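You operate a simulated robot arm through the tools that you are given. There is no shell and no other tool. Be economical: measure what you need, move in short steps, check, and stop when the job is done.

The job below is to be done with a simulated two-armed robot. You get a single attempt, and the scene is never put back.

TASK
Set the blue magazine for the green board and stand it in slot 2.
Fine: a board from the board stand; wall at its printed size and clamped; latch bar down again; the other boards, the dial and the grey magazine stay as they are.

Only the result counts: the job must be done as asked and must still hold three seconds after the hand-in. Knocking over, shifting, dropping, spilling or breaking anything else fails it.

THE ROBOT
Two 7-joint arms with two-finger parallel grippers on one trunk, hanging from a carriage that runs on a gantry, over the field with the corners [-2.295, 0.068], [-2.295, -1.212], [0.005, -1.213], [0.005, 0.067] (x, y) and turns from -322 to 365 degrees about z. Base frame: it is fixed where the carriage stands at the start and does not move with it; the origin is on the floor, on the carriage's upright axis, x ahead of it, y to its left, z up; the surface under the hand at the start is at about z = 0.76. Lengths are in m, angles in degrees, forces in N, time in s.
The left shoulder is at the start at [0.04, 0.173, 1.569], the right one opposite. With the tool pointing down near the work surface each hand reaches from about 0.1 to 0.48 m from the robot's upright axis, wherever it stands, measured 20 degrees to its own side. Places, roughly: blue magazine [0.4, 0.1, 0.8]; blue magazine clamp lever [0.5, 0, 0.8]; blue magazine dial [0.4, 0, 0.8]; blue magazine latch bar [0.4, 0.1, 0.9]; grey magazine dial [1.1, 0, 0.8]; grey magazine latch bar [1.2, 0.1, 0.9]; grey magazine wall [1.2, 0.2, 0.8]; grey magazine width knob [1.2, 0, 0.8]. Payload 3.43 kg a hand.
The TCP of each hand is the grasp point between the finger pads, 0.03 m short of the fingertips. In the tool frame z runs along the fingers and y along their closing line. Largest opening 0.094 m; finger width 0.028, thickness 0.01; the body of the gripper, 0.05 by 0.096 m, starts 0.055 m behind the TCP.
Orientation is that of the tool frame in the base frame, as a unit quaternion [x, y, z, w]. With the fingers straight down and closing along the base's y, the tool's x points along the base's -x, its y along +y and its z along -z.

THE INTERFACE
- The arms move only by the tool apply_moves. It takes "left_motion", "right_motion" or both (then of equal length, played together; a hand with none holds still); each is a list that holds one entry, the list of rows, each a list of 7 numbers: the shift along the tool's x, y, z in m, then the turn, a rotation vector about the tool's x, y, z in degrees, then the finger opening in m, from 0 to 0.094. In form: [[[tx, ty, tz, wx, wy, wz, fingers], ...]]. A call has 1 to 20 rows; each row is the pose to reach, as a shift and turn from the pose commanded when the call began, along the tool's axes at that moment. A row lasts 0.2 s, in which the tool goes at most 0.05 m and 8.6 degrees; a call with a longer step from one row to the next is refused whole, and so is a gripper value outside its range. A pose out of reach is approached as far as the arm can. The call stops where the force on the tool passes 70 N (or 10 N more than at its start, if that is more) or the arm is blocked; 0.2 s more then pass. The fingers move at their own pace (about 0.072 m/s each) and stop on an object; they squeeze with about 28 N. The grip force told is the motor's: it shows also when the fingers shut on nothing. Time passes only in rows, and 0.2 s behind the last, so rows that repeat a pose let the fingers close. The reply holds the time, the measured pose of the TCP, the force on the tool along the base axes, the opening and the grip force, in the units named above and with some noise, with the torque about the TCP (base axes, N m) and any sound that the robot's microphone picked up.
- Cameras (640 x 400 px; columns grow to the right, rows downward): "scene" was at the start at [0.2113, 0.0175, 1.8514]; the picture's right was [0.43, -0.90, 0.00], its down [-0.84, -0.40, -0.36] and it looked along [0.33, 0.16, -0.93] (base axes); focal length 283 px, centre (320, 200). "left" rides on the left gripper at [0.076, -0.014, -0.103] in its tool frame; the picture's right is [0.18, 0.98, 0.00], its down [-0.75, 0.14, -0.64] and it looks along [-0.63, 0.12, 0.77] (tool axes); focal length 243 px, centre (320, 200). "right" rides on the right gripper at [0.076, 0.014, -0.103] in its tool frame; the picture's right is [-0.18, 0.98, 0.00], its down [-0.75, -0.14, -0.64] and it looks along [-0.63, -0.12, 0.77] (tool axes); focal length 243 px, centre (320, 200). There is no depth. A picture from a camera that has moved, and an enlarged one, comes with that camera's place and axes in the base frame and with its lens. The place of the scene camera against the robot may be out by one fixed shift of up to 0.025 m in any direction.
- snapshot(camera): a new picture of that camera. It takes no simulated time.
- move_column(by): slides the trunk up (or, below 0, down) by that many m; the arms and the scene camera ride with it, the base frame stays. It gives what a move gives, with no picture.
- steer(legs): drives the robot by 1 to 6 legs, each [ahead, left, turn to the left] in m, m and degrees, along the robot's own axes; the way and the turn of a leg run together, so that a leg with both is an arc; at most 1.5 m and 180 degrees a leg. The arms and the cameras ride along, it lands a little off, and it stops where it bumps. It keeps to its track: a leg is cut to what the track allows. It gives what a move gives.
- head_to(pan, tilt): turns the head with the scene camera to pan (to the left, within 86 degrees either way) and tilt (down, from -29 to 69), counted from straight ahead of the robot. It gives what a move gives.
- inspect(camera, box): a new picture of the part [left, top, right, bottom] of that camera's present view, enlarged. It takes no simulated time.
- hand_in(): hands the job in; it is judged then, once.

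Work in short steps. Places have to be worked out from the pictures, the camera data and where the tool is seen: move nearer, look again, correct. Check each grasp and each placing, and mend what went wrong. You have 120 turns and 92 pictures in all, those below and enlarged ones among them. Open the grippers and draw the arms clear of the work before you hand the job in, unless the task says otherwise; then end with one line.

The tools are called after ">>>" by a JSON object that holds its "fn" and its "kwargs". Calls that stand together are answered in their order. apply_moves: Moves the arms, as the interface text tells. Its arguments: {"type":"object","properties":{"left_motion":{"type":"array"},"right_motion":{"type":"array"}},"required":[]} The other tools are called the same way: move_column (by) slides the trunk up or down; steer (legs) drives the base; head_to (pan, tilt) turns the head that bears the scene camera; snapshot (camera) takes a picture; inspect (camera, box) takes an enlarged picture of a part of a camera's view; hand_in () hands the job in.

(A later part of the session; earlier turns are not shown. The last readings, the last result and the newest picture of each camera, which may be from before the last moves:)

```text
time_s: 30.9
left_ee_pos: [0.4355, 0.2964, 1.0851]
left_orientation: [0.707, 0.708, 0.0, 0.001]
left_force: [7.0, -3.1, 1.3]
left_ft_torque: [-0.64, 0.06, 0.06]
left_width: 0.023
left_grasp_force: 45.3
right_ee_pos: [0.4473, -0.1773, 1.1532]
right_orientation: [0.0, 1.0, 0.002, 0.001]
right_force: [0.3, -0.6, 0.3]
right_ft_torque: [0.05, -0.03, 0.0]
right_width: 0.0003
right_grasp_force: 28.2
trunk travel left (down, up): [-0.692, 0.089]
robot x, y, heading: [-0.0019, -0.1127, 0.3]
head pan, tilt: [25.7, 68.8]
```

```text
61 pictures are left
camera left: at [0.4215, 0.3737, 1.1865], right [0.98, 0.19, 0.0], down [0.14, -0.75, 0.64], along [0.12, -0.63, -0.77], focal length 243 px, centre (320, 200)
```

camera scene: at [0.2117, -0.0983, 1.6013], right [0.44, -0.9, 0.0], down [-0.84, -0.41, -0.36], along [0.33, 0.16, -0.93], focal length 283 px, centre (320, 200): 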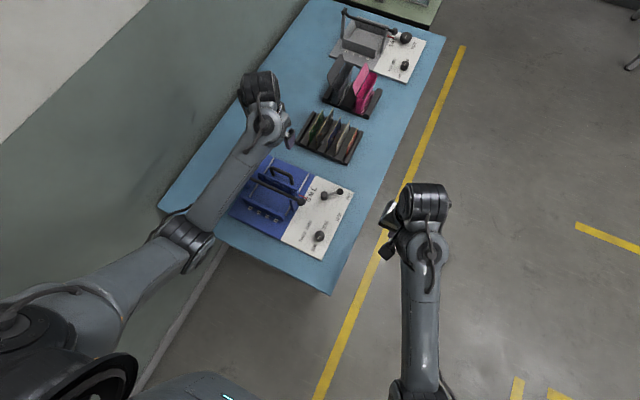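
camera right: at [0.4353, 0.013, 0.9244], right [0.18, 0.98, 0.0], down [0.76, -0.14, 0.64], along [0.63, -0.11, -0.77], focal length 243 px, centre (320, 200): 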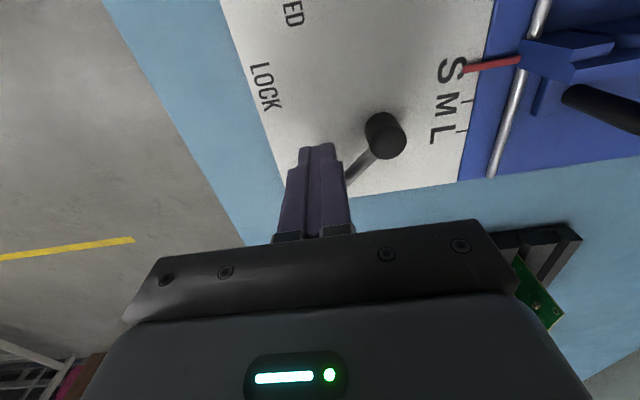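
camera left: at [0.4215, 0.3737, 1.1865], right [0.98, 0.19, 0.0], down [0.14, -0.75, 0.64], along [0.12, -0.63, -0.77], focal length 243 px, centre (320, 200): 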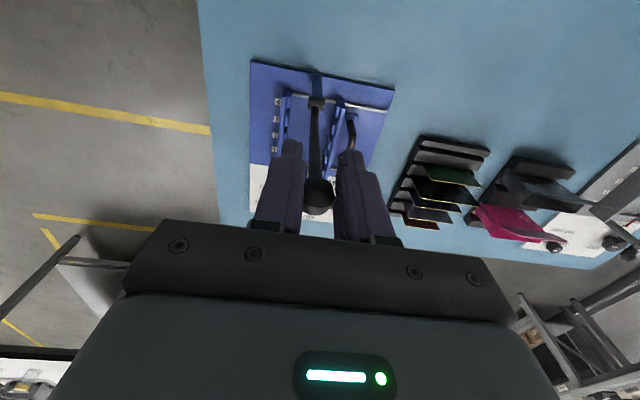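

Past vertical now. Continue a bit further to look for a stop where it rests.

>>> {"fn": "apply_moves", "kwargs": {"left_motion": [[[0.0175, 0, 0.002, 0, 0, 0, 0.0], [0.035, 0, 0.006, 0, 0, 0, 0.0], [0.051, 0, 0.012, 0, 0, 0, 0.0]]]}}

```text
time_s: 31.7
left_ee_pos: [0.434, 0.3476, 1.071]
left_orientation: [0.706, 0.708, -0.001, 0.0]
left_force: [0.5, 0.5, -1.2]
left_ft_torque: [0.01, 0.03, -0.01]
left_width: 0.0002
left_grasp_force: 32.7
right_ee_pos: [0.4456, -0.1765, 1.1525]
right_orientation: [-0.001, 1.0, 0.003, 0.0]
right_force: [-0.5, 1.0, 0.0]
right_ft_torque: [-0.02, -0.02, 0.03]
right_width: 0.0001
right_grasp_force: 27.5
trunk travel left (down, up): [-0.692, 0.089]
robot x, y, heading: [0.0014, -0.1174, 0.2]
head pan, tilt: [25.7, 68.8]
```

The ball slipped out of the grip, likely at the bar's stop. Look where the bar is.

>>> {"fn": "snapshot", "kwargs": {"camera": "left"}}

>>> {"fn": "snapshot", "kwargs": {"camera": "scene"}}

```text
60 pictures are left
camera left: at [0.4206, 0.4247, 1.173], right [0.98, 0.19, 0.0], down [0.14, -0.75, 0.64], along [0.12, -0.63, -0.77], focal length 243 px, centre (320, 200)
```

left: 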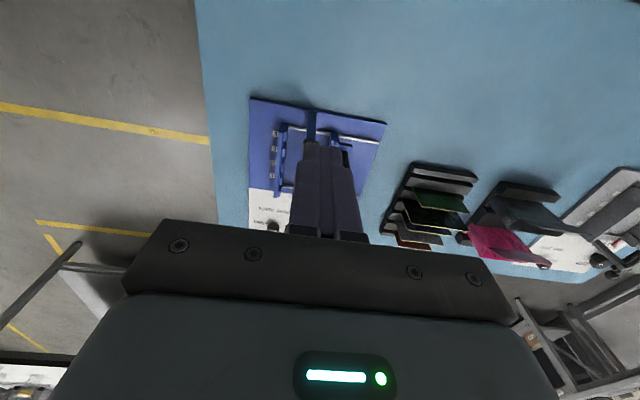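

```text
59 pictures are left
camera scene: at [0.2121, -0.0986, 1.8213], right [0.44, -0.9, 0.0], down [-0.84, -0.41, -0.36], along [0.33, 0.16, -0.93], focal length 283 px, centre (320, 200)
```

scene: 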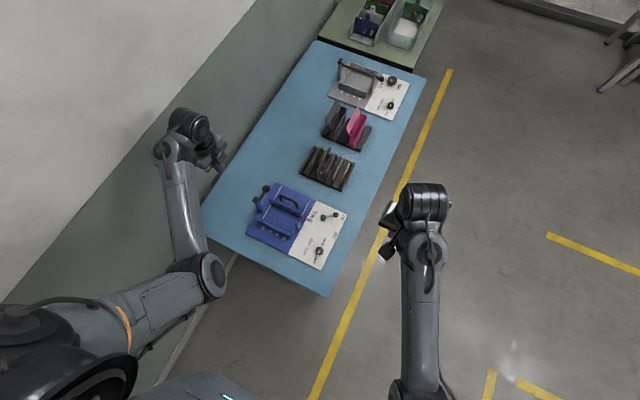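

The bar seems to stand upright at its stop. Zoom to confirm.

>>> {"fn": "inspect", "kwargs": {"camera": "scene", "box": [225, 165, 355, 285]}}

```text
3.33 times, centred on (290, 225) of scene
camera zoom: at [0.2121, -0.0986, 1.8213], right [0.44, -0.9, 0.0], down [-0.84, -0.41, -0.36], along [0.33, 0.16, -0.93], focal length 942 px, centre (420, 117)
```

zoom: 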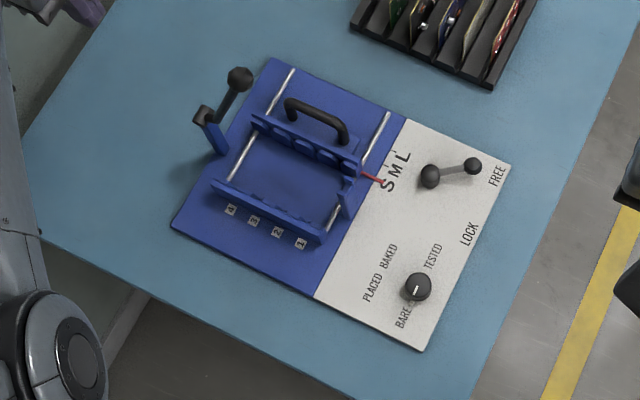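

The bar ray suggests it is at about 65°, perhaps falling back. Let a short time pass and look again.

>>> {"fn": "apply_moves", "kwargs": {"left_motion": [[[0, 0, 0, 0, 0, 0, 0.06]]]}}

>>> {"fn": "inspect", "kwargs": {"camera": "scene", "box": [225, 165, 355, 285]}}

```text
time_s: 32.1
left_ee_pos: [0.435, 0.3493, 1.0716]
left_orientation: [0.707, 0.708, 0.0, 0.001]
left_force: [0.3, 0.4, 0.1]
left_ft_torque: [0.0, -0.03, -0.02]
left_width: 0.0534
left_grasp_force: 0.0
right_ee_pos: [0.4472, -0.1772, 1.1517]
right_orientation: [0.0, 1.0, 0.002, 0.0]
right_force: [-0.2, -0.8, 0.1]
right_ft_torque: [0.02, 0.01, -0.03]
right_width: 0.0
right_grasp_force: 28.9
trunk travel left (down, up): [-0.692, 0.089]
robot x, y, heading: [-0.0019, -0.1155, 0.3]
head pan, tilt: [25.7, 68.8]
```

```text
3.33 times, centred on (290, 225) of scene
camera zoom: at [0.2121, -0.0988, 1.8213], right [0.44, -0.9, 0.0], down [-0.84, -0.41, -0.36], along [0.33, 0.16, -0.93], focal length 942 px, centre (420, 117)
```

zoom: 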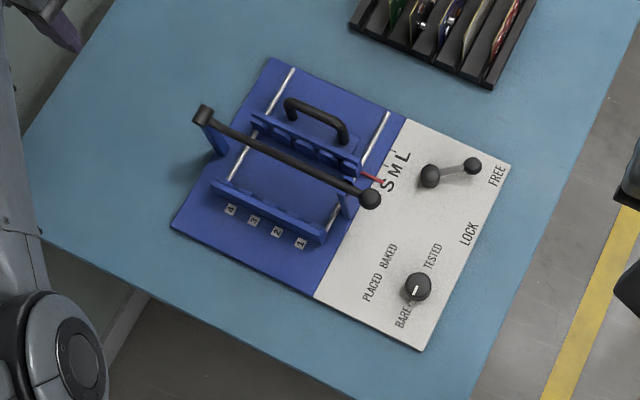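

The bar falls back by itself unless it reaches some resting point. I'll lift it again, more carefully near the end. First regrip the ball.

>>> {"fn": "apply_moves", "kwargs": {"left_motion": [[[-0.045, 0, 0.01, 0, 0, 0, 0.06], [-0.09, 0, 0.02, 0, 0, 0, 0.06], [-0.135, 0, 0.03, 0, 0, 0, 0.06], [-0.18, 0, 0.04, 0, 0, 0, 0.06], [-0.225, 0, 0.06, 0, 0, 0, 0.06], [-0.265, 0, 0.08, 0, 0, 0, 0.06], [-0.274, 0, 0.12, 0, 0, 0, 0.06], [-0.274, 0, 0.16, 0, 0, 0, 0.06], [-0.274, 0, 0.19, 0, 0, 0, 0.06], [-0.274, 0, 0.203, 0, 0, 0, 0.06], [-0.274, 0, 0.203, 0, 0, 0, 0.0], [-0.274, 0, 0.203, 0, 0, 0, 0.0], [-0.274, 0, 0.203, 0, 0, 0, 0.0]]]}}

>>> {"fn": "snapshot", "kwargs": {"camera": "left"}}

```text
time_s: 34.9
left_ee_pos: [0.4351, 0.0751, 0.8683]
left_orientation: [0.707, 0.707, -0.002, -0.001]
left_force: [-4.1, 0.5, -1.5]
left_ft_torque: [-0.24, 0.03, -0.02]
left_width: 0.0232
left_grasp_force: 45.2
right_ee_pos: [0.445, -0.1776, 1.1521]
right_orientation: [0.001, 1.0, 0.003, 0.001]
right_force: [0.0, -0.2, 0.1]
right_ft_torque: [0.0, -0.01, -0.02]
right_width: 0.0
right_grasp_force: 27.8
trunk travel left (down, up): [-0.692, 0.089]
robot x, y, heading: [-0.002, -0.1194, 0.3]
head pan, tilt: [25.7, 68.8]
```

```text
56 pictures are left
camera left: at [0.4219, 0.1501, 0.9693], right [0.98, 0.19, 0.0], down [0.14, -0.75, 0.64], along [0.12, -0.63, -0.77], focal length 243 px, centre (320, 200)
```

left: 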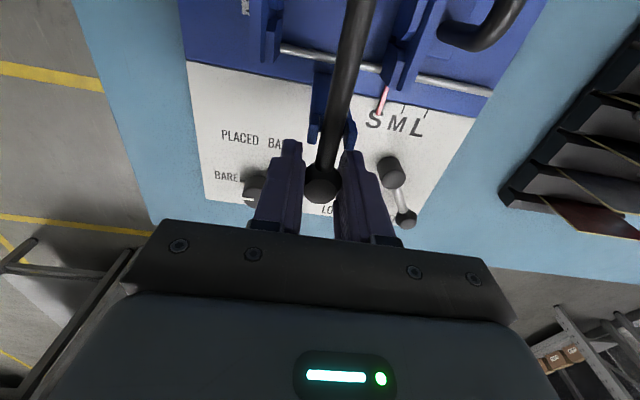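

Ball regripped. Lift along the arc to 95° again.

>>> {"fn": "apply_moves", "kwargs": {"left_motion": [[[0.001, 0, -0.024, 0, 0, 0, 0], [0.004, 0, -0.047, 0, 0, 0, 0], [0.0131, 0, -0.0811, 0, 0, 0, 0], [0.0281, 0, -0.1132, 0, 0, 0, 0], [0.0484, 0, -0.1422, 0, 0, 0, 0], [0.0734, 0, -0.1672, 0, 0, 0, 0], [0.1024, 0, -0.1875, 0, 0, 0, 0], [0.1345, 0, -0.2025, 0, 0, 0, 0], [0.1686, 0, -0.2116, 0, 0, 0, 0], [0.2039, 0, -0.2147, 0, 0, 0, 0], [0.2216, 0, -0.2139, 0, 0, 0, 0]]]}}

>>> {"fn": "inspect", "kwargs": {"camera": "scene", "box": [205, 125, 335, 245]}}

```text
time_s: 36.8
left_ee_pos: [0.4358, 0.2144, 1.0729]
left_orientation: [0.707, 0.707, 0.001, -0.001]
left_force: [-24.0, -9.0, 31.6]
left_ft_torque: [0.09, 0.21, -0.16]
left_width: 0.0234
left_grasp_force: 45.2
right_ee_pos: [0.4438, -0.177, 1.1506]
right_orientation: [-0.001, 1.0, 0.002, 0.0]
right_force: [0.9, -1.0, 0.8]
right_ft_torque: [0.02, 0.0, 0.02]
right_width: 0.0
right_grasp_force: 27.5
trunk travel left (down, up): [-0.692, 0.089]
robot x, y, heading: [-0.0003, -0.115, 0.3]
head pan, tilt: [25.7, 68.8]
stopped in row 9 (left hand): the force on the tool passed its limit at 74 N (the readings are from after the stop); the commanded pose is now the measured one
```

```text
3.33 times, centred on (270, 185) of scene
camera zoom: at [0.2105, -0.0992, 1.8211], right [0.44, -0.9, 0.0], down [-0.84, -0.41, -0.36], along [0.32, 0.16, -0.93], focal length 942 px, centre (487, 250)
```

zoom: 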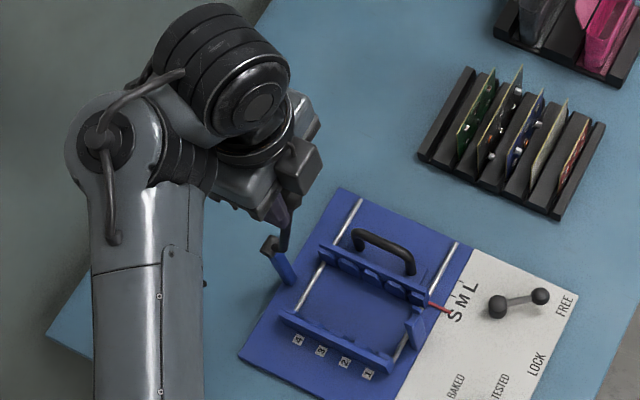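

The force points along the bar (outward) plus −x, so my arc is a bit tight. Relax the hand by a few mm that way.

>>> {"fn": "apply_moves", "kwargs": {"left_motion": [[[-0.001, -0.003, -0.005, 0, 0, 0, 0]]]}}

```text
time_s: 37.2
left_ee_pos: [0.4352, 0.2145, 1.0738]
left_orientation: [0.707, 0.708, 0.001, -0.001]
left_force: [15.8, 12.5, -33.8]
left_ft_torque: [0.3, -0.08, 0.13]
left_width: 0.0228
left_grasp_force: 45.1
right_ee_pos: [0.448, -0.1756, 1.1516]
right_orientation: [0.0, 1.0, 0.003, 0.001]
right_force: [-0.3, -0.4, 0.9]
right_ft_torque: [0.02, -0.02, -0.01]
right_width: 0.0
right_grasp_force: 28.5
trunk travel left (down, up): [-0.692, 0.089]
robot x, y, heading: [0.0013, -0.1173, 0.4]
head pan, tilt: [25.7, 68.8]
```

The fit of all points gives pivot (y 0.284, z 0.875), radius 0.210. Continue on that arc to 100°.

>>> {"fn": "apply_moves", "kwargs": {"left_motion": [[[0.001, 0.0015, 0.0044, 0, 0, 0, 0], [0.0164, 0.0015, -0.0003, 0, 0, 0, 0], [0.0343, 0.0015, -0.0043, 0, 0, 0, 0], [0.0525, 0.0015, -0.0067, 0, 0, 0, 0], [0.0708, 0.0015, -0.0075, 0, 0, 0, 0], [0.0891, 0.0015, -0.0067, 0, 0, 0, 0], [0.0982, 0.0015, -0.0055, 0, 0, 0, 0]]]}}

```text
time_s: 38.8
left_ee_pos: [0.4347, 0.3123, 1.0834]
left_orientation: [0.707, 0.707, 0.002, 0.0]
left_force: [-4.6, -3.7, 6.4]
left_ft_torque: [-0.98, 0.1, -0.04]
left_width: 0.0231
left_grasp_force: 45.1
right_ee_pos: [0.4455, -0.1779, 1.1527]
right_orientation: [0.0, 1.0, 0.003, 0.001]
right_force: [0.7, 0.1, -0.2]
right_ft_torque: [-0.01, -0.01, 0.0]
right_width: 0.0001
right_grasp_force: 28.1
trunk travel left (down, up): [-0.692, 0.089]
robot x, y, heading: [0.0021, -0.1186, 0.4]
head pan, tilt: [25.7, 68.8]
```

At 97° with little force. Go on gently to 103°.

>>> {"fn": "apply_moves", "kwargs": {"left_motion": [[[0.0045, 0, 0.0006, 0, 0, 0, 0], [0.0091, 0, 0.0012, 0, 0, 0, 0], [0.0145, 0, 0.0023, 0, 0, 0, 0], [0.0199, 0, 0.0034, 0, 0, 0, 0]]]}}

```text
time_s: 39.7
left_ee_pos: [0.4353, 0.3211, 1.0811]
left_orientation: [0.71, 0.705, -0.001, -0.001]
left_force: [-21.1, -25.4, 28.3]
left_ft_torque: [-0.89, 0.36, -0.21]
left_width: 0.0232
left_grasp_force: 44.8
right_ee_pos: [0.4428, -0.1802, 1.1514]
right_orientation: [0.0, 1.0, 0.002, 0.001]
right_force: [0.1, -1.1, 0.2]
right_ft_torque: [-0.02, -0.01, -0.01]
right_width: 0.0001
right_grasp_force: 27.9
trunk travel left (down, up): [-0.692, 0.089]
robot x, y, heading: [0.0006, -0.1216, 0.3]
head pan, tilt: [25.7, 68.8]
stopped in row 4 (left hand): the force on the tool passed its limit at 72 N (the readings are from after the stop); the commanded pose is now the measured one
```

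Stop found at about 100°. Relieve the strain slightly and open the fingers to see whether it rests there.

>>> {"fn": "apply_moves", "kwargs": {"left_motion": [[[-0.001, -0.001, -0.002, 0, 0, 0, 0.0], [-0.001, -0.001, -0.002, 0, 0, 0, 0.035], [-0.001, -0.001, -0.002, 0, 0, 0, 0.06]]]}}

>>> {"fn": "snapshot", "kwargs": {"camera": "left"}}

```text
time_s: 40.5
left_ee_pos: [0.4351, 0.325, 1.0853]
left_orientation: [0.708, 0.706, 0.002, 0.0]
left_force: [-0.2, -0.5, 0.7]
left_ft_torque: [-0.01, 0.0, 0.02]
left_width: 0.0601
left_grasp_force: 0.1
right_ee_pos: [0.4453, -0.1764, 1.1515]
right_orientation: [0.0, 1.0, 0.002, 0.0]
right_force: [-0.7, 0.2, 1.0]
right_ft_torque: [0.01, 0.01, 0.0]
right_width: 0.0
right_grasp_force: 28.3
trunk travel left (down, up): [-0.692, 0.089]
robot x, y, heading: [0.0004, -0.122, 0.4]
head pan, tilt: [25.7, 68.8]
```

```text
54 pictures are left
camera left: at [0.4225, 0.4016, 1.1862], right [0.98, 0.18, 0.0], down [0.14, -0.76, 0.64], along [0.12, -0.63, -0.77], focal length 243 px, centre (320, 200)
```

left: 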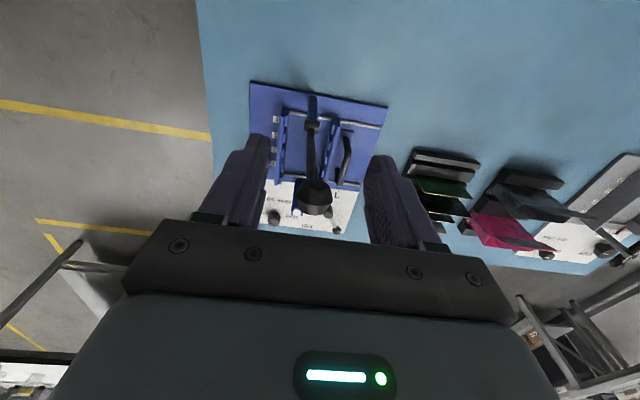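

The ball still stands there. Wait a moment to see if it stays.

>>> {"fn": "apply_moves", "kwargs": {"left_motion": [[[0, 0, 0, 0, 0, 0, 0.06], [0, 0, 0, 0, 0, 0, 0.06], [0, 0, 0, 0, 0, 0, 0.06]]]}}

>>> {"fn": "snapshot", "kwargs": {"camera": "left"}}

```text
time_s: 41.3
left_ee_pos: [0.4348, 0.3243, 1.0851]
left_orientation: [0.708, 0.707, 0.001, 0.0]
left_force: [-0.3, 0.1, -0.4]
left_ft_torque: [-0.03, 0.01, 0.01]
left_width: 0.0601
left_grasp_force: 0.0
right_ee_pos: [0.4454, -0.1783, 1.1513]
right_orientation: [0.0, 1.0, 0.003, 0.002]
right_force: [0.6, -0.2, -0.7]
right_ft_torque: [0.02, -0.06, 0.01]
right_width: 0.0005
right_grasp_force: 27.8
trunk travel left (down, up): [-0.692, 0.089]
robot x, y, heading: [0.0009, -0.119, 0.4]
head pan, tilt: [25.7, 68.8]
```

```text
53 pictures are left
camera left: at [0.4226, 0.401, 1.1861], right [0.98, 0.18, 0.0], down [0.14, -0.76, 0.64], along [0.12, -0.63, -0.77], focal length 243 px, centre (320, 200)
```

left: 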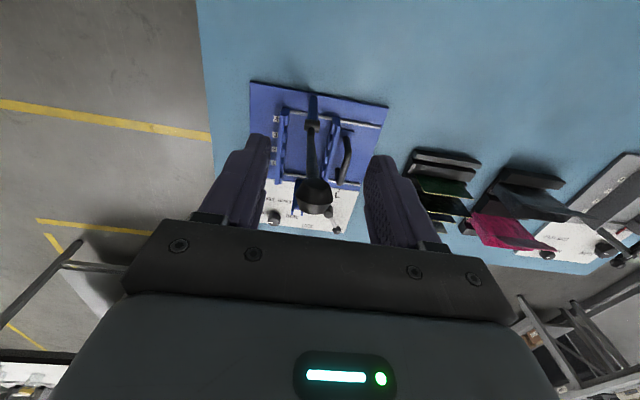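

The bar rests stably past vertical. Raise the left hand clear of the ball.

>>> {"fn": "apply_moves", "kwargs": {"left_motion": [[[0, 0, -0.025, 0, 0, 0, 0.07], [0, 0, -0.05, 0, 0, 0, 0.07], [0, 0, -0.065, 0, 0, 0, 0.07]]]}}

```text
time_s: 42.1
left_ee_pos: [0.4349, 0.3251, 1.1495]
left_orientation: [0.709, 0.705, 0.002, -0.002]
left_force: [0.4, 0.2, -0.4]
left_ft_torque: [-0.02, -0.03, 0.04]
left_width: 0.07
left_grasp_force: 0.0
right_ee_pos: [0.4448, -0.1777, 1.1521]
right_orientation: [0.0, 1.0, 0.003, 0.001]
right_force: [-0.2, -0.4, 1.4]
right_ft_torque: [-0.04, 0.02, -0.02]
right_width: 0.0
right_grasp_force: 27.9
trunk travel left (down, up): [-0.692, 0.089]
robot x, y, heading: [0.0026, -0.118, 0.3]
head pan, tilt: [25.7, 68.8]
```

Clear; move over the handle area (x≈0.475, y≈0.20) and look.

>>> {"fn": "apply_moves", "kwargs": {"left_motion": [[[-0.04, 0.01, 0, 0, 0, 0, 0.094], [-0.08, 0.025, 0, 0, 0, 0, 0.094], [-0.12, 0.04, 0, 0, 0, 0, 0.094], [-0.125, 0.04, 0.04, 0, 0, 0, 0.094], [-0.125, 0.04, 0.08, 0, 0, 0, 0.094]]]}}

>>> {"fn": "snapshot", "kwargs": {"camera": "left"}}

```text
time_s: 43.3
left_ee_pos: [0.4754, 0.1988, 1.0687]
left_orientation: [0.708, 0.706, 0.002, -0.001]
left_force: [0.1, -0.3, -0.5]
left_ft_torque: [0.02, -0.01, 0.02]
left_width: 0.0942
left_grasp_force: 0.1
right_ee_pos: [0.4445, -0.1786, 1.1514]
right_orientation: [0.0, 1.0, 0.002, 0.001]
right_force: [0.7, 0.2, 0.1]
right_ft_torque: [-0.02, 0.03, -0.04]
right_width: 0.0003
right_grasp_force: 28.3
trunk travel left (down, up): [-0.692, 0.089]
robot x, y, heading: [0.0045, -0.1204, 0.1]
head pan, tilt: [25.7, 68.8]
```

```text
52 pictures are left
camera left: at [0.462, 0.2752, 1.1699], right [0.98, 0.18, 0.0], down [0.14, -0.76, 0.64], along [0.12, -0.63, -0.77], focal length 243 px, centre (320, 200)
```

left: 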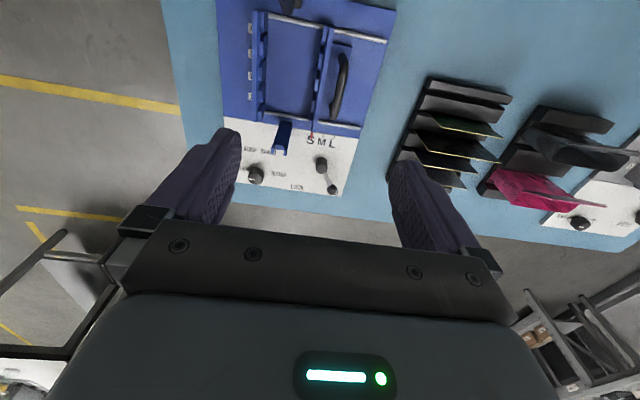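

Zoom in on the handle and scale.

>>> {"fn": "inspect", "kwargs": {"camera": "left", "box": [220, 0, 420, 150]}}

```text
2.67 times, centred on (320, 75) of left
camera zoom: at [0.462, 0.2752, 1.1699], right [0.98, 0.18, 0.0], down [0.14, -0.76, 0.64], along [0.12, -0.63, -0.77], focal length 647 px, centre (320, 533)
```

zoom: 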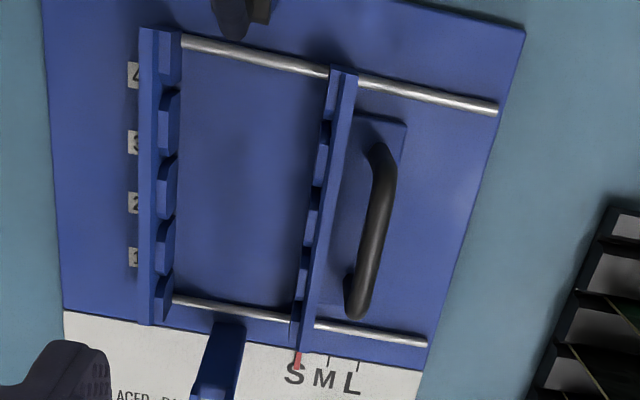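

Wall (x≈0.475) with handle (x≈0.506, y 0.145–0.225). I'll straddle wall plus handle with the open fingers at (0.490, 0.185) and clamp both together, which controls the slide both ways.

>>> {"fn": "apply_moves", "kwargs": {"left_motion": [[[-0.0138, 0.0146, 0.04, 0, 0, 0, 0.094], [-0.0138, 0.0146, 0.085, 0, 0, 0, 0.094], [-0.0138, 0.0146, 0.13, 0, 0, 0, 0.094], [-0.0138, 0.0146, 0.17, 0, 0, 0, 0.094], [-0.0138, 0.0146, 0.2, 0, 0, 0, 0.094]]]}}

>>> {"fn": "snapshot", "kwargs": {"camera": "left"}}

```text
time_s: 44.5
left_ee_pos: [0.4889, 0.189, 0.8694]
left_orientation: [0.708, 0.706, 0.002, -0.001]
left_force: [0.0, -0.5, -0.1]
left_ft_torque: [0.02, 0.0, 0.0]
left_width: 0.0938
left_grasp_force: 0.0
right_ee_pos: [0.4459, -0.1775, 1.1521]
right_orientation: [0.0, 1.0, 0.002, 0.001]
right_force: [0.3, -0.4, 0.3]
right_ft_torque: [0.0, -0.03, -0.04]
right_width: 0.0
right_grasp_force: 27.8
trunk travel left (down, up): [-0.692, 0.089]
robot x, y, heading: [0.001, -0.1208, 0.3]
head pan, tilt: [25.7, 68.8]
```

```text
50 pictures are left
camera left: at [0.4762, 0.2646, 0.9706], right [0.98, 0.18, 0.0], down [0.14, -0.76, 0.64], along [0.12, -0.63, -0.77], focal length 243 px, centre (320, 200)
```

left: 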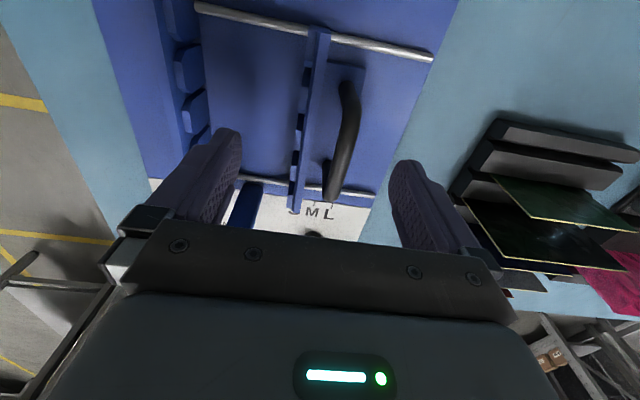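

Well aligned. Descend 0.043 and clamp.

>>> {"fn": "apply_moves", "kwargs": {"left_motion": [[[0, 0.001, 0.02, 0, 0, 0, 0.094], [0, 0.001, 0.043, 0, 0, 0, 0.094], [0, 0.001, 0.043, 0, 0, 0, 0.065], [0, 0.001, 0.043, 0, 0, 0, 0.055], [0, 0.001, 0.043, 0, 0, 0, 0.055]]]}}

>>> {"fn": "snapshot", "kwargs": {"camera": "left"}}

```text
time_s: 45.7
left_ee_pos: [0.4916, 0.1882, 0.8263]
left_orientation: [0.709, 0.706, 0.001, 0.0]
left_force: [-0.6, 0.1, -0.2]
left_ft_torque: [-0.05, -0.04, 0.03]
left_width: 0.0549
left_grasp_force: 0.0
right_ee_pos: [0.445, -0.1778, 1.1519]
right_orientation: [0.0, 1.0, 0.003, 0.001]
right_force: [-0.1, -0.3, 0.5]
right_ft_torque: [0.0, -0.05, -0.01]
right_width: 0.0
right_grasp_force: 28.0
trunk travel left (down, up): [-0.692, 0.089]
robot x, y, heading: [0.0024, -0.1172, 0.4]
head pan, tilt: [25.7, 68.8]
```

```text
49 pictures are left
camera left: at [0.4772, 0.2645, 0.9275], right [0.98, 0.18, 0.0], down [0.14, -0.76, 0.64], along [0.12, -0.63, -0.77], focal length 243 px, centre (320, 200)
```

left: 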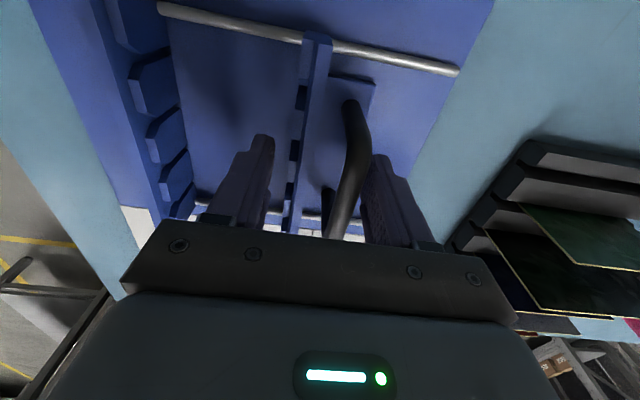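

Clamp the wall and handle now.

>>> {"fn": "apply_moves", "kwargs": {"left_motion": [[[0, 0, 0, 0, 0, 0, 0.045], [0, 0, 0, 0, 0, 0, 0.03], [0, 0, 0, 0, 0, 0, 0.03], [0, 0, 0, 0, 0, 0, 0.03]]]}}

>>> {"fn": "snapshot", "kwargs": {"camera": "left"}}

```text
time_s: 46.7
left_ee_pos: [0.4923, 0.1893, 0.8264]
left_orientation: [0.709, 0.705, 0.002, 0.0]
left_force: [7.3, -0.3, -3.9]
left_ft_torque: [0.0, 1.1, 0.6]
left_width: 0.041
left_grasp_force: 45.1
right_ee_pos: [0.4458, -0.1774, 1.1524]
right_orientation: [0.0, 1.0, 0.003, 0.002]
right_force: [0.7, -0.9, 0.5]
right_ft_torque: [-0.01, -0.02, 0.02]
right_width: 0.0
right_grasp_force: 28.0
trunk travel left (down, up): [-0.692, 0.089]
robot x, y, heading: [0.0001, -0.1184, 0.2]
head pan, tilt: [25.7, 68.8]
```

```text
48 pictures are left
camera left: at [0.4786, 0.2644, 0.9281], right [0.98, 0.18, 0.0], down [0.14, -0.76, 0.64], along [0.12, -0.63, -0.77], focal length 243 px, centre (320, 200)
```

left: 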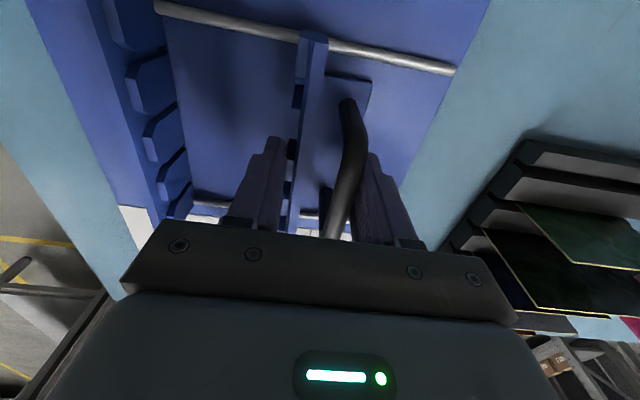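

Clamped (0.041 wide). Slide the wall +0.019 m in x toward M.

>>> {"fn": "apply_moves", "kwargs": {"left_motion": [[[0, 0.006, 0, 0, 0, 0, 0.03], [0, 0.012, 0, 0, 0, 0, 0.03], [0, 0.017, 0, 0, 0, 0, 0.03], [0, 0.019, 0, 0, 0, 0, 0.03]]]}}

>>> {"fn": "inspect", "kwargs": {"camera": "scene", "box": [265, 180, 345, 240]}}

>>> {"fn": "snapshot", "kwargs": {"camera": "right"}}

```text
time_s: 47.7
left_ee_pos: [0.5038, 0.1887, 0.8269]
left_orientation: [0.708, 0.706, 0.001, -0.003]
left_force: [1.4, 2.9, -14.8]
left_ft_torque: [-0.41, 0.84, 0.5]
left_width: 0.041
left_grasp_force: 45.1
left hand out of reach, approached as far as the arm can: row 3, 4
right_ee_pos: [0.445, -0.1773, 1.1517]
right_orientation: [-0.001, 1.0, 0.003, 0.001]
right_force: [0.1, -0.2, -0.3]
right_ft_torque: [0.01, 0.01, 0.04]
right_width: 0.0
right_grasp_force: 28.8
trunk travel left (down, up): [-0.692, 0.089]
robot x, y, heading: [0.0005, -0.1184, 0.0]
head pan, tilt: [25.7, 68.8]
```

```text
6.67 times, centred on (305, 210) of scene
camera zoom: at [0.211, -0.0997, 1.8206], right [0.44, -0.9, 0.0], down [-0.84, -0.41, -0.36], along [0.33, 0.16, -0.93], focal length 1884 px, centre (420, 133)
```

zoom: 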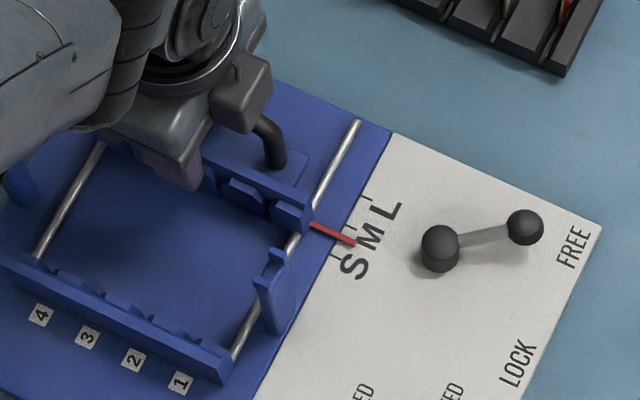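

```text
46 pictures are left
camera right: at [0.3687, -0.1623, 1.2528], right [0.18, 0.98, 0.01], down [0.75, -0.14, 0.64], along [0.63, -0.11, -0.77], focal length 243 px, centre (320, 200)
```

right: 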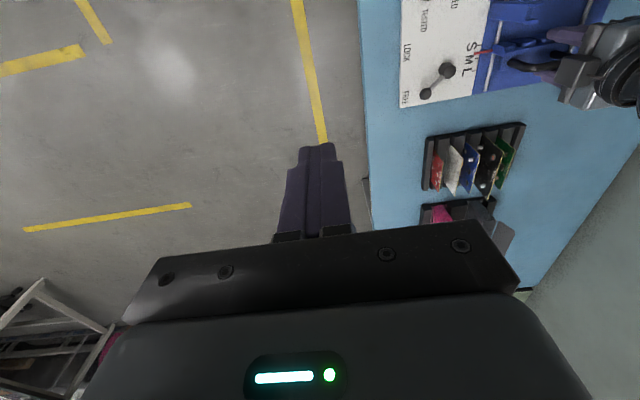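

The arm ran out of forward reach after 0.0115 m with the trunk this high. Release, rise, lower the trunk 0.15, and regrip.

>>> {"fn": "apply_moves", "kwargs": {"left_motion": [[[0, -0.007, 0, 0, 0, 0, 0.06], [0, -0.007, 0, 0, 0, 0, 0.07], [0, -0.007, -0.04, 0, 0, 0, 0.08], [0, -0.007, -0.08, 0, 0, 0, 0.08], [0, -0.007, -0.12, 0, 0, 0, 0.08], [0, -0.007, -0.16, 0, 0, 0, 0.08]]]}}

>>> {"fn": "move_column", "kwargs": {"by": -0.13}}

```text
time_s: 49.1
left_ee_pos: [0.4979, 0.1873, 0.9891]
left_orientation: [0.708, 0.706, 0.001, -0.001]
left_force: [0.5, -0.2, 0.0]
left_ft_torque: [0.0, 0.02, 0.0]
left_width: 0.08
left_grasp_force: 0.0
right_ee_pos: [0.4458, -0.1776, 1.1522]
right_orientation: [0.0, 1.0, 0.002, 0.001]
right_force: [-0.3, 0.1, 0.0]
right_ft_torque: [0.02, -0.02, 0.02]
right_width: 0.0
right_grasp_force: 28.1
trunk travel left (down, up): [-0.692, 0.089]
robot x, y, heading: [-0.0033, -0.1184, 0.4]
head pan, tilt: [25.7, 68.8]
```

```text
time_s: 50.7
left_ee_pos: [0.4997, 0.1856, 0.8588]
left_orientation: [0.708, 0.706, 0.002, -0.001]
left_force: [-0.4, 0.2, -0.5]
left_ft_torque: [0.01, -0.04, -0.01]
left_width: 0.08
left_grasp_force: 0.2
right_ee_pos: [0.446, -0.1792, 1.0216]
right_orientation: [0.0, 1.0, 0.002, 0.0]
right_force: [0.7, -0.3, -0.6]
right_ft_torque: [0.0, 0.0, 0.03]
right_width: 0.0
right_grasp_force: 27.9
trunk travel left (down, up): [-0.562, 0.219]
robot x, y, heading: [0.0003, -0.1177, 0.2]
head pan, tilt: [25.7, 68.8]
```

Regrip the wall+handle (centre now ≈0.504), and bring the right hand near y≈0 for a close view of the pointer.

>>> {"fn": "apply_moves", "kwargs": {"left_motion": [[[0, 0.004, 0.015, 0, 0, 0, 0.08], [0, 0.004, 0.033, 0, 0, 0, 0.08], [0, 0.004, 0.033, 0, 0, 0, 0.05], [0, 0.004, 0.033, 0, 0, 0, 0.03], [0, 0.004, 0.033, 0, 0, 0, 0.03], [0, 0.004, 0.033, 0, 0, 0, 0.03]]], "right_motion": [[[0, 0.03, 0.01, 0, 0, 0, 0], [0, 0.06, 0.03, 0, 0, 0, 0], [0, 0.09, 0.06, 0, 0, 0, 0], [0, 0.12, 0.09, 0, 0, 0, 0], [0, 0.15, 0.12, 0, 0, 0, 0], [0, 0.175, 0.145, 0, 0, 0, 0]]]}}

>>> {"fn": "inspect", "kwargs": {"camera": "right", "box": [340, 90, 520, 230]}}

```text
time_s: 52.3
left_ee_pos: [0.5037, 0.1865, 0.8249]
left_orientation: [0.708, 0.706, 0.002, -0.001]
left_force: [-0.1, -1.7, 3.2]
left_ft_torque: [0.05, 1.44, 0.3]
left_width: 0.0408
left_grasp_force: 45.0
right_ee_pos: [0.4621, -0.0863, 0.8423]
right_orientation: [0.022, 0.998, -0.058, 0.003]
right_force: [0.1, -0.4, 0.3]
right_ft_torque: [-0.02, 0.01, -0.01]
right_width: 0.0
right_grasp_force: 28.2
trunk travel left (down, up): [-0.562, 0.219]
robot x, y, heading: [0.0003, -0.1171, 0.0]
head pan, tilt: [25.7, 68.8]
stopped in row 6 (right hand): the arm was blocked; the commanded pose is now the measured one
```

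```text
2.86 times, centred on (430, 160) of right
camera zoom: at [0.387, -0.0554, 0.9405], right [0.23, 0.97, -0.11], down [0.74, -0.1, 0.66], along [0.63, -0.23, -0.74], focal length 693 px, centre (6, 314)
```

zoom: 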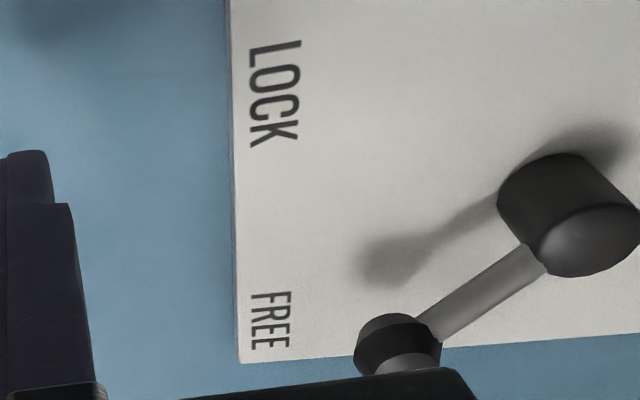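

The right arm can't get there from this base position, so I'll check by the left camera. Tick spacing comes out ≈0.020; so far moved 0.0114, so slide +0.0086 more.

>>> {"fn": "apply_moves", "kwargs": {"left_motion": [[[0, 0.003, 0, 0, 0, 0, 0.03], [0, 0.006, 0, 0, 0, 0, 0.03], [0, 0.0086, 0, 0, 0, 0, 0.03], [0, 0.0086, 0, 0, 0, 0, 0.03]]]}}

>>> {"fn": "inspect", "kwargs": {"camera": "scene", "box": [265, 180, 345, 240]}}

```text
time_s: 53.3
left_ee_pos: [0.5112, 0.186, 0.8255]
left_orientation: [0.708, 0.706, 0.002, -0.002]
left_force: [1.5, 2.4, -4.2]
left_ft_torque: [-0.38, 1.18, 0.34]
left_width: 0.0413
left_grasp_force: 44.7
right_ee_pos: [0.4617, -0.0847, 0.8417]
right_orientation: [0.022, 0.998, -0.057, 0.003]
right_force: [-0.2, 1.0, 0.8]
right_ft_torque: [0.02, 0.03, -0.03]
right_width: 0.0
right_grasp_force: 28.2
trunk travel left (down, up): [-0.562, 0.219]
robot x, y, heading: [0.0003, -0.1162, 0.3]
head pan, tilt: [25.7, 68.8]
```

```text
6.67 times, centred on (305, 210) of scene
camera zoom: at [0.2113, -0.0998, 1.6912], right [0.44, -0.9, 0.0], down [-0.84, -0.41, -0.36], along [0.33, 0.16, -0.93], focal length 1884 px, centre (420, 133)
```

zoom: 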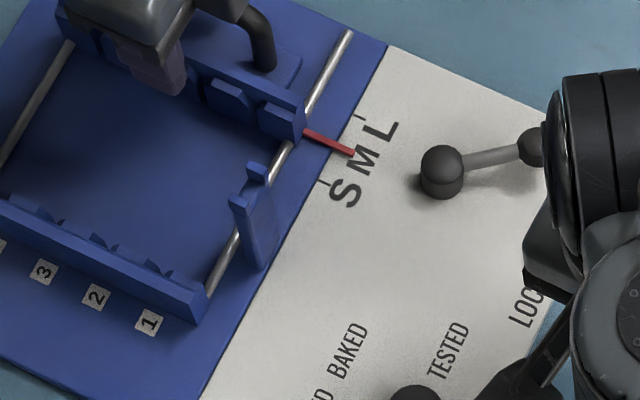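

S and L ticks are visible on either side with the pointer near the middle. Enlarge further.

>>> {"fn": "inspect", "kwargs": {"camera": "scene", "box": [297, 188, 327, 210]}}

```text
16.00 times, centred on (312, 199) of scene
camera zoom: at [0.2113, -0.0998, 1.6912], right [0.44, -0.9, 0.0], down [-0.84, -0.41, -0.36], along [0.33, 0.16, -0.93], focal length 4521 px, centre (448, 216)
```

zoom: 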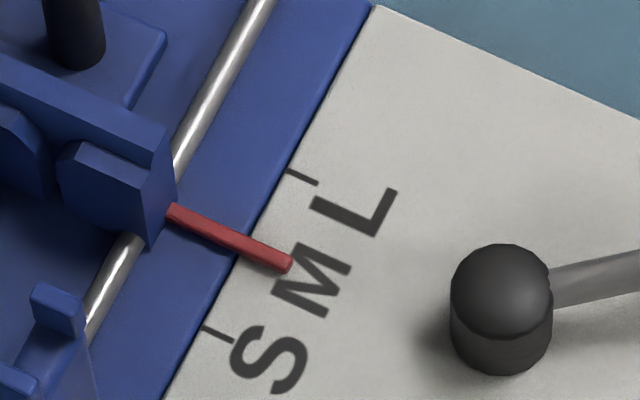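

Pointer sits within about half a mm of M (midway between the S and L ticks). A tiny +0.5 mm nudge, then release and rise.

>>> {"fn": "apply_moves", "kwargs": {"left_motion": [[[0, 0.0006, 0, 0, 0, 0, 0.03], [0, 0.0006, 0, 0, 0, 0, 0.03], [0, 0.0006, 0, 0, 0, 0, 0.06], [0, 0.0006, 0, 0, 0, 0, 0.075], [0, 0.0006, -0.04, 0, 0, 0, 0.08], [0, 0.0006, -0.08, 0, 0, 0, 0.08]]], "right_motion": [[[0, -0.03, -0.02, 0, 0, 0, 0], [0, -0.06, -0.04, 0, 0, 0, 0], [0, -0.09, -0.06, 0, 0, 0, 0], [0, -0.11, -0.08, 0, 0, 0, 0], [0, -0.12, -0.1, 0, 0, 0, 0], [0, -0.12, -0.1, 0, 0, 0, 0]]]}}

>>> {"fn": "inspect", "kwargs": {"camera": "scene", "box": [297, 188, 327, 210]}}

```text
time_s: 54.7
left_ee_pos: [0.5129, 0.186, 0.9064]
left_orientation: [0.708, 0.707, 0.001, -0.002]
left_force: [-1.2, 0.3, -0.2]
left_ft_torque: [-0.02, 0.0, 0.01]
left_width: 0.0801
left_grasp_force: 0.0
right_ee_pos: [0.4577, -0.1914, 0.9551]
right_orientation: [0.02, 0.998, -0.056, 0.002]
right_force: [0.1, 0.6, 0.4]
right_ft_torque: [-0.05, 0.0, -0.02]
right_width: 0.0001
right_grasp_force: 27.8
trunk travel left (down, up): [-0.562, 0.219]
robot x, y, heading: [0.0017, -0.1176, 0.5]
head pan, tilt: [25.7, 68.8]
```

```text
16.00 times, centred on (312, 199) of scene
camera zoom: at [0.2117, -0.0995, 1.6914], right [0.44, -0.9, 0.0], down [-0.84, -0.41, -0.36], along [0.33, 0.16, -0.93], focal length 4521 px, centre (448, 216)
```

zoom: 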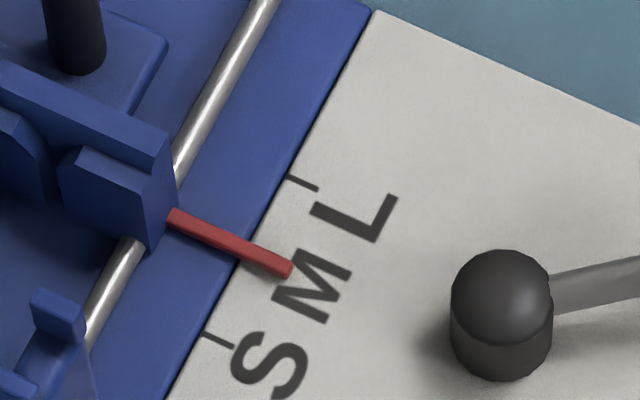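

Pointer is on M. Now lock the lever with the left hand: closed fingers go to the far (+x) side of the lever tip.

>>> {"fn": "apply_moves", "kwargs": {"left_motion": [[[-0.04, 0.01, -0.01, 0, 0, 0, 0.04], [-0.08, 0.02, -0.01, 0, 0, 0, 0.0], [-0.12, 0.03, -0.01, 0, 0, 0, 0.0], [-0.16, 0.037, -0.01, 0, 0, 0, 0.0], [-0.19, 0.039, 0.0, 0, 0, 0, 0.0], [-0.19, 0.039, 0.04, 0, 0, 0, 0.0]]]}}

>>> {"fn": "snapshot", "kwargs": {"camera": "left"}}

>>> {"fn": "inspect", "kwargs": {"camera": "scene", "box": [265, 170, 365, 240]}}

```text
time_s: 56.1
left_ee_pos: [0.5503, -0.0026, 0.863]
left_orientation: [0.708, 0.706, 0.002, -0.002]
left_force: [-0.5, -0.2, 0.3]
left_ft_torque: [-0.02, 0.0, -0.03]
left_width: 0.0
left_grasp_force: 28.4
right_ee_pos: [0.4554, -0.1934, 0.954]
right_orientation: [0.022, 0.998, -0.057, 0.002]
right_force: [0.4, 0.4, -0.3]
right_ft_torque: [0.03, -0.03, -0.01]
right_width: 0.0
right_grasp_force: 27.5
trunk travel left (down, up): [-0.562, 0.219]
robot x, y, heading: [-0.0008, -0.1179, 0.2]
head pan, tilt: [25.7, 68.8]
```

```text
41 pictures are left
camera left: at [0.5368, 0.0736, 0.9643], right [0.98, 0.18, 0.0], down [0.14, -0.76, 0.64], along [0.12, -0.63, -0.77], focal length 243 px, centre (320, 200)
```

left: 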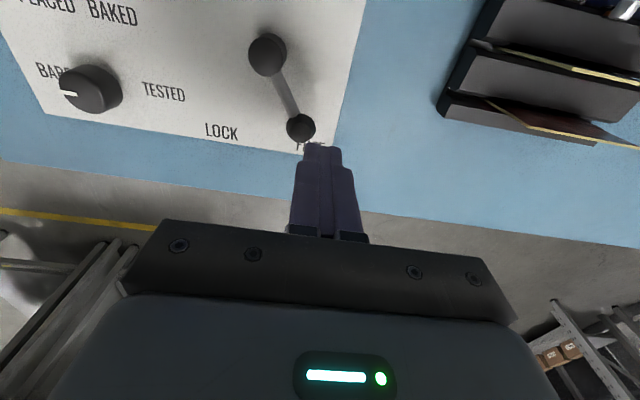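

```text
5.71 times, centred on (315, 205) of scene
camera zoom: at [0.211, -0.0999, 1.6913], right [0.44, -0.9, 0.0], down [-0.84, -0.41, -0.36], along [0.33, 0.16, -0.93], focal length 1615 px, centre (349, 171)
```

zoom: 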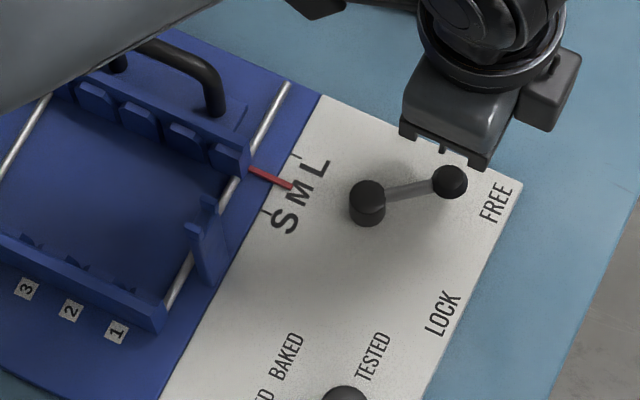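

The tip is actually at x≈0.536, so shift +0.013 m in x before lowering.

>>> {"fn": "apply_moves", "kwargs": {"left_motion": [[[0, 0.007, 0, 0, 0, 0, 0], [-0.004, 0.014, 0, 0, 0, 0, 0], [-0.004, 0.014, 0.02, 0, 0, 0, 0], [-0.004, 0.014, 0.04, 0, 0, 0, 0]]]}}

>>> {"fn": "snapshot", "kwargs": {"camera": "left"}}

```text
time_s: 57.1
left_ee_pos: [0.5657, -0.0085, 0.8227]
left_orientation: [0.709, 0.705, 0.001, -0.001]
left_force: [-0.9, -0.5, -0.7]
left_ft_torque: [-0.01, 0.01, -0.01]
left_width: 0.0
left_grasp_force: 28.2
right_ee_pos: [0.4571, -0.1931, 0.9551]
right_orientation: [0.022, 0.998, -0.056, 0.003]
right_force: [-0.1, 0.3, 0.4]
right_ft_torque: [0.0, 0.02, -0.02]
right_width: 0.0
right_grasp_force: 28.5
trunk travel left (down, up): [-0.562, 0.219]
robot x, y, heading: [0.0011, -0.1205, 0.1]
head pan, tilt: [25.7, 68.8]
```

```text
39 pictures are left
camera left: at [0.5525, 0.0675, 0.9256], right [0.98, 0.18, 0.0], down [0.14, -0.76, 0.64], along [0.12, -0.63, -0.77], focal length 243 px, centre (320, 200)
```

left: 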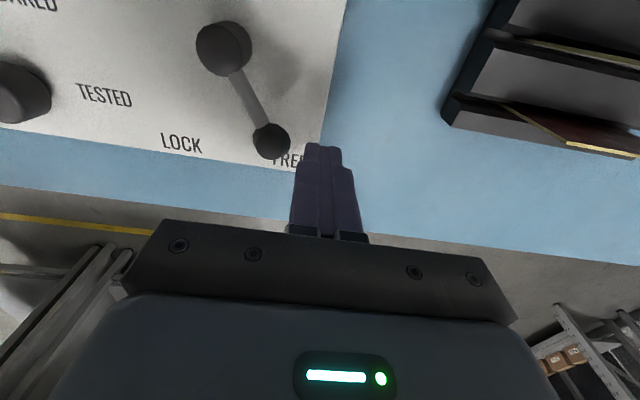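

Finger is beside the tip. Push the lever toward LOCK (−x).

>>> {"fn": "apply_moves", "kwargs": {"left_motion": [[[0, -0.012, 0, 0, 0, 0, 0], [0, -0.024, 0, 0, 0, 0, 0], [0, -0.036, 0, 0, 0, 0, 0], [0, -0.048, 0, 0, 0, 0, 0], [0, -0.058, 0, 0, 0, 0, 0], [0, -0.063, 0, 0, 0, 0, 0]]]}}

>>> {"fn": "snapshot", "kwargs": {"camera": "left"}}

```text
time_s: 58.5
left_ee_pos: [0.5023, -0.0086, 0.8254]
left_orientation: [0.708, 0.706, 0.001, -0.001]
left_force: [0.4, 0.2, -0.1]
left_ft_torque: [0.0, -0.02, -0.01]
left_width: 0.0
left_grasp_force: 27.3
right_ee_pos: [0.457, -0.1916, 0.9551]
right_orientation: [0.022, 0.998, -0.057, 0.002]
right_force: [-0.1, -0.2, 0.7]
right_ft_torque: [0.03, 0.04, 0.0]
right_width: 0.0003
right_grasp_force: 27.9
trunk travel left (down, up): [-0.562, 0.219]
robot x, y, heading: [0.0023, -0.1187, 0.6]
head pan, tilt: [25.7, 68.8]
```

```text
38 pictures are left
camera left: at [0.4897, 0.0688, 0.9264], right [0.98, 0.18, 0.0], down [0.14, -0.76, 0.64], along [0.12, -0.63, -0.77], focal length 243 px, centre (320, 200)
```

left: 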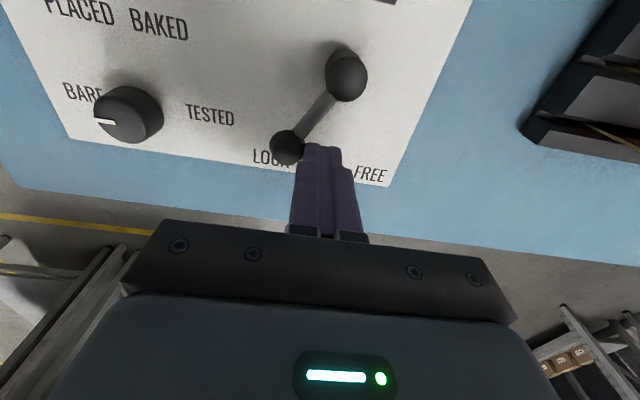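

Nearly at LOCK; push the last few mm until it meets its stop.

>>> {"fn": "apply_moves", "kwargs": {"left_motion": [[[0, -0.003, 0, 0, 0, 0, 0], [0, -0.006, 0, 0, 0, 0, 0], [0, -0.009, 0, 0, 0, 0, 0], [0, -0.011, 0, 0, 0, 0, 0]]]}}

>>> {"fn": "snapshot", "kwargs": {"camera": "left"}}

```text
time_s: 59.5
left_ee_pos: [0.4996, -0.0071, 0.8264]
left_orientation: [0.707, 0.707, 0.005, 0.002]
left_force: [33.2, 0.0, -30.8]
left_ft_torque: [-0.25, -1.25, -0.25]
left_width: 0.0
left_grasp_force: 28.2
right_ee_pos: [0.4614, -0.1935, 0.9564]
right_orientation: [0.022, 0.998, -0.057, 0.005]
right_force: [0.6, 0.2, 0.4]
right_ft_torque: [0.01, 0.03, -0.01]
right_width: 0.0
right_grasp_force: 27.8
trunk travel left (down, up): [-0.562, 0.219]
robot x, y, heading: [-0.0008, -0.1185, 0.1]
head pan, tilt: [25.7, 68.8]
```

```text
37 pictures are left
camera left: at [0.4848, 0.0687, 0.9281], right [0.98, 0.19, 0.01], down [0.14, -0.76, 0.64], along [0.13, -0.63, -0.77], focal length 243 px, centre (320, 200)
```

left: 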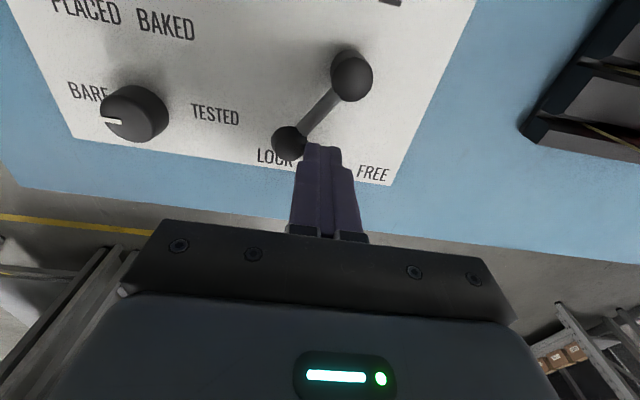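

Lever is locked against its stop. Back off, rise, and turn the left hand back to closing along y.

>>> {"fn": "apply_moves", "kwargs": {"left_motion": [[[0, 0.015, 0, 0, 0, 0, 0], [0, 0.03, -0.02, 0, 0, 0, 0], [0, 0.03, -0.06, 0, 0, 0, 0.02], [0.01, 0.03, -0.1, 0, 0, -8.2, 0.05], [0.02, 0.03, -0.125, 0, 0, -16.4, 0.06], [0.03, 0.03, -0.134, 0, 0, -24.5, 0.06], [0.04, 0.03, -0.134, 0, 0, -32.7, 0.06], [0.05, 0.03, -0.134, 0, 0, -40.9, 0.06], [0.06, 0.03, -0.134, 0, 0, -49.1, 0.06], [0.07, 0.03, -0.134, 0, 0, -57.3, 0.06], [0.08, 0.03, -0.134, 0, 0, -65.5, 0.06], [0.09, 0.03, -0.134, 0, 0, -73.6, 0.06], [0.1, 0.03, -0.134, 0, 0, -81.8, 0.06], [0.107, 0.03, -0.134, 0, 0, -90, 0.06]]]}}

>>> {"fn": "snapshot", "kwargs": {"camera": "left"}}

```text
time_s: 62.5
left_ee_pos: [0.5217, 0.0981, 0.9591]
left_orientation: [-0.001, 1.0, 0.002, -0.001]
left_force: [0.0, -0.5, 0.0]
left_ft_torque: [0.03, -0.01, -0.03]
left_width: 0.0599
left_grasp_force: 0.1
right_ee_pos: [0.4575, -0.1928, 0.9549]
right_orientation: [0.022, 0.998, -0.057, 0.002]
right_force: [-0.5, 0.4, 0.4]
right_ft_torque: [0.0, -0.04, 0.03]
right_width: 0.0
right_grasp_force: 27.4
trunk travel left (down, up): [-0.562, 0.219]
robot x, y, heading: [0.0004, -0.1166, 0.5]
head pan, tilt: [25.7, 68.8]
```

```text
36 pictures are left
camera left: at [0.4467, 0.0845, 1.0605], right [-0.18, 0.98, 0.0], down [0.75, 0.14, 0.64], along [0.63, 0.12, -0.77], focal length 243 px, centre (320, 200)
```

left: 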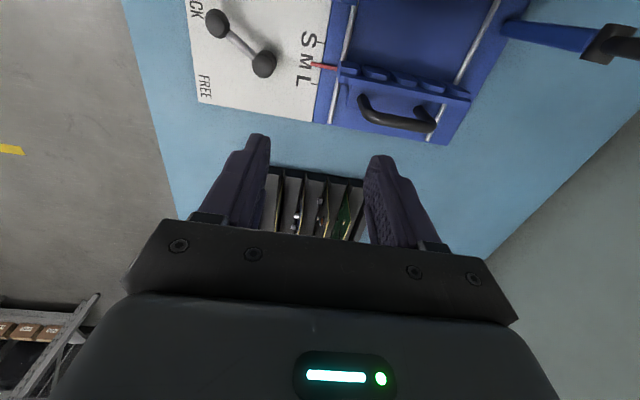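

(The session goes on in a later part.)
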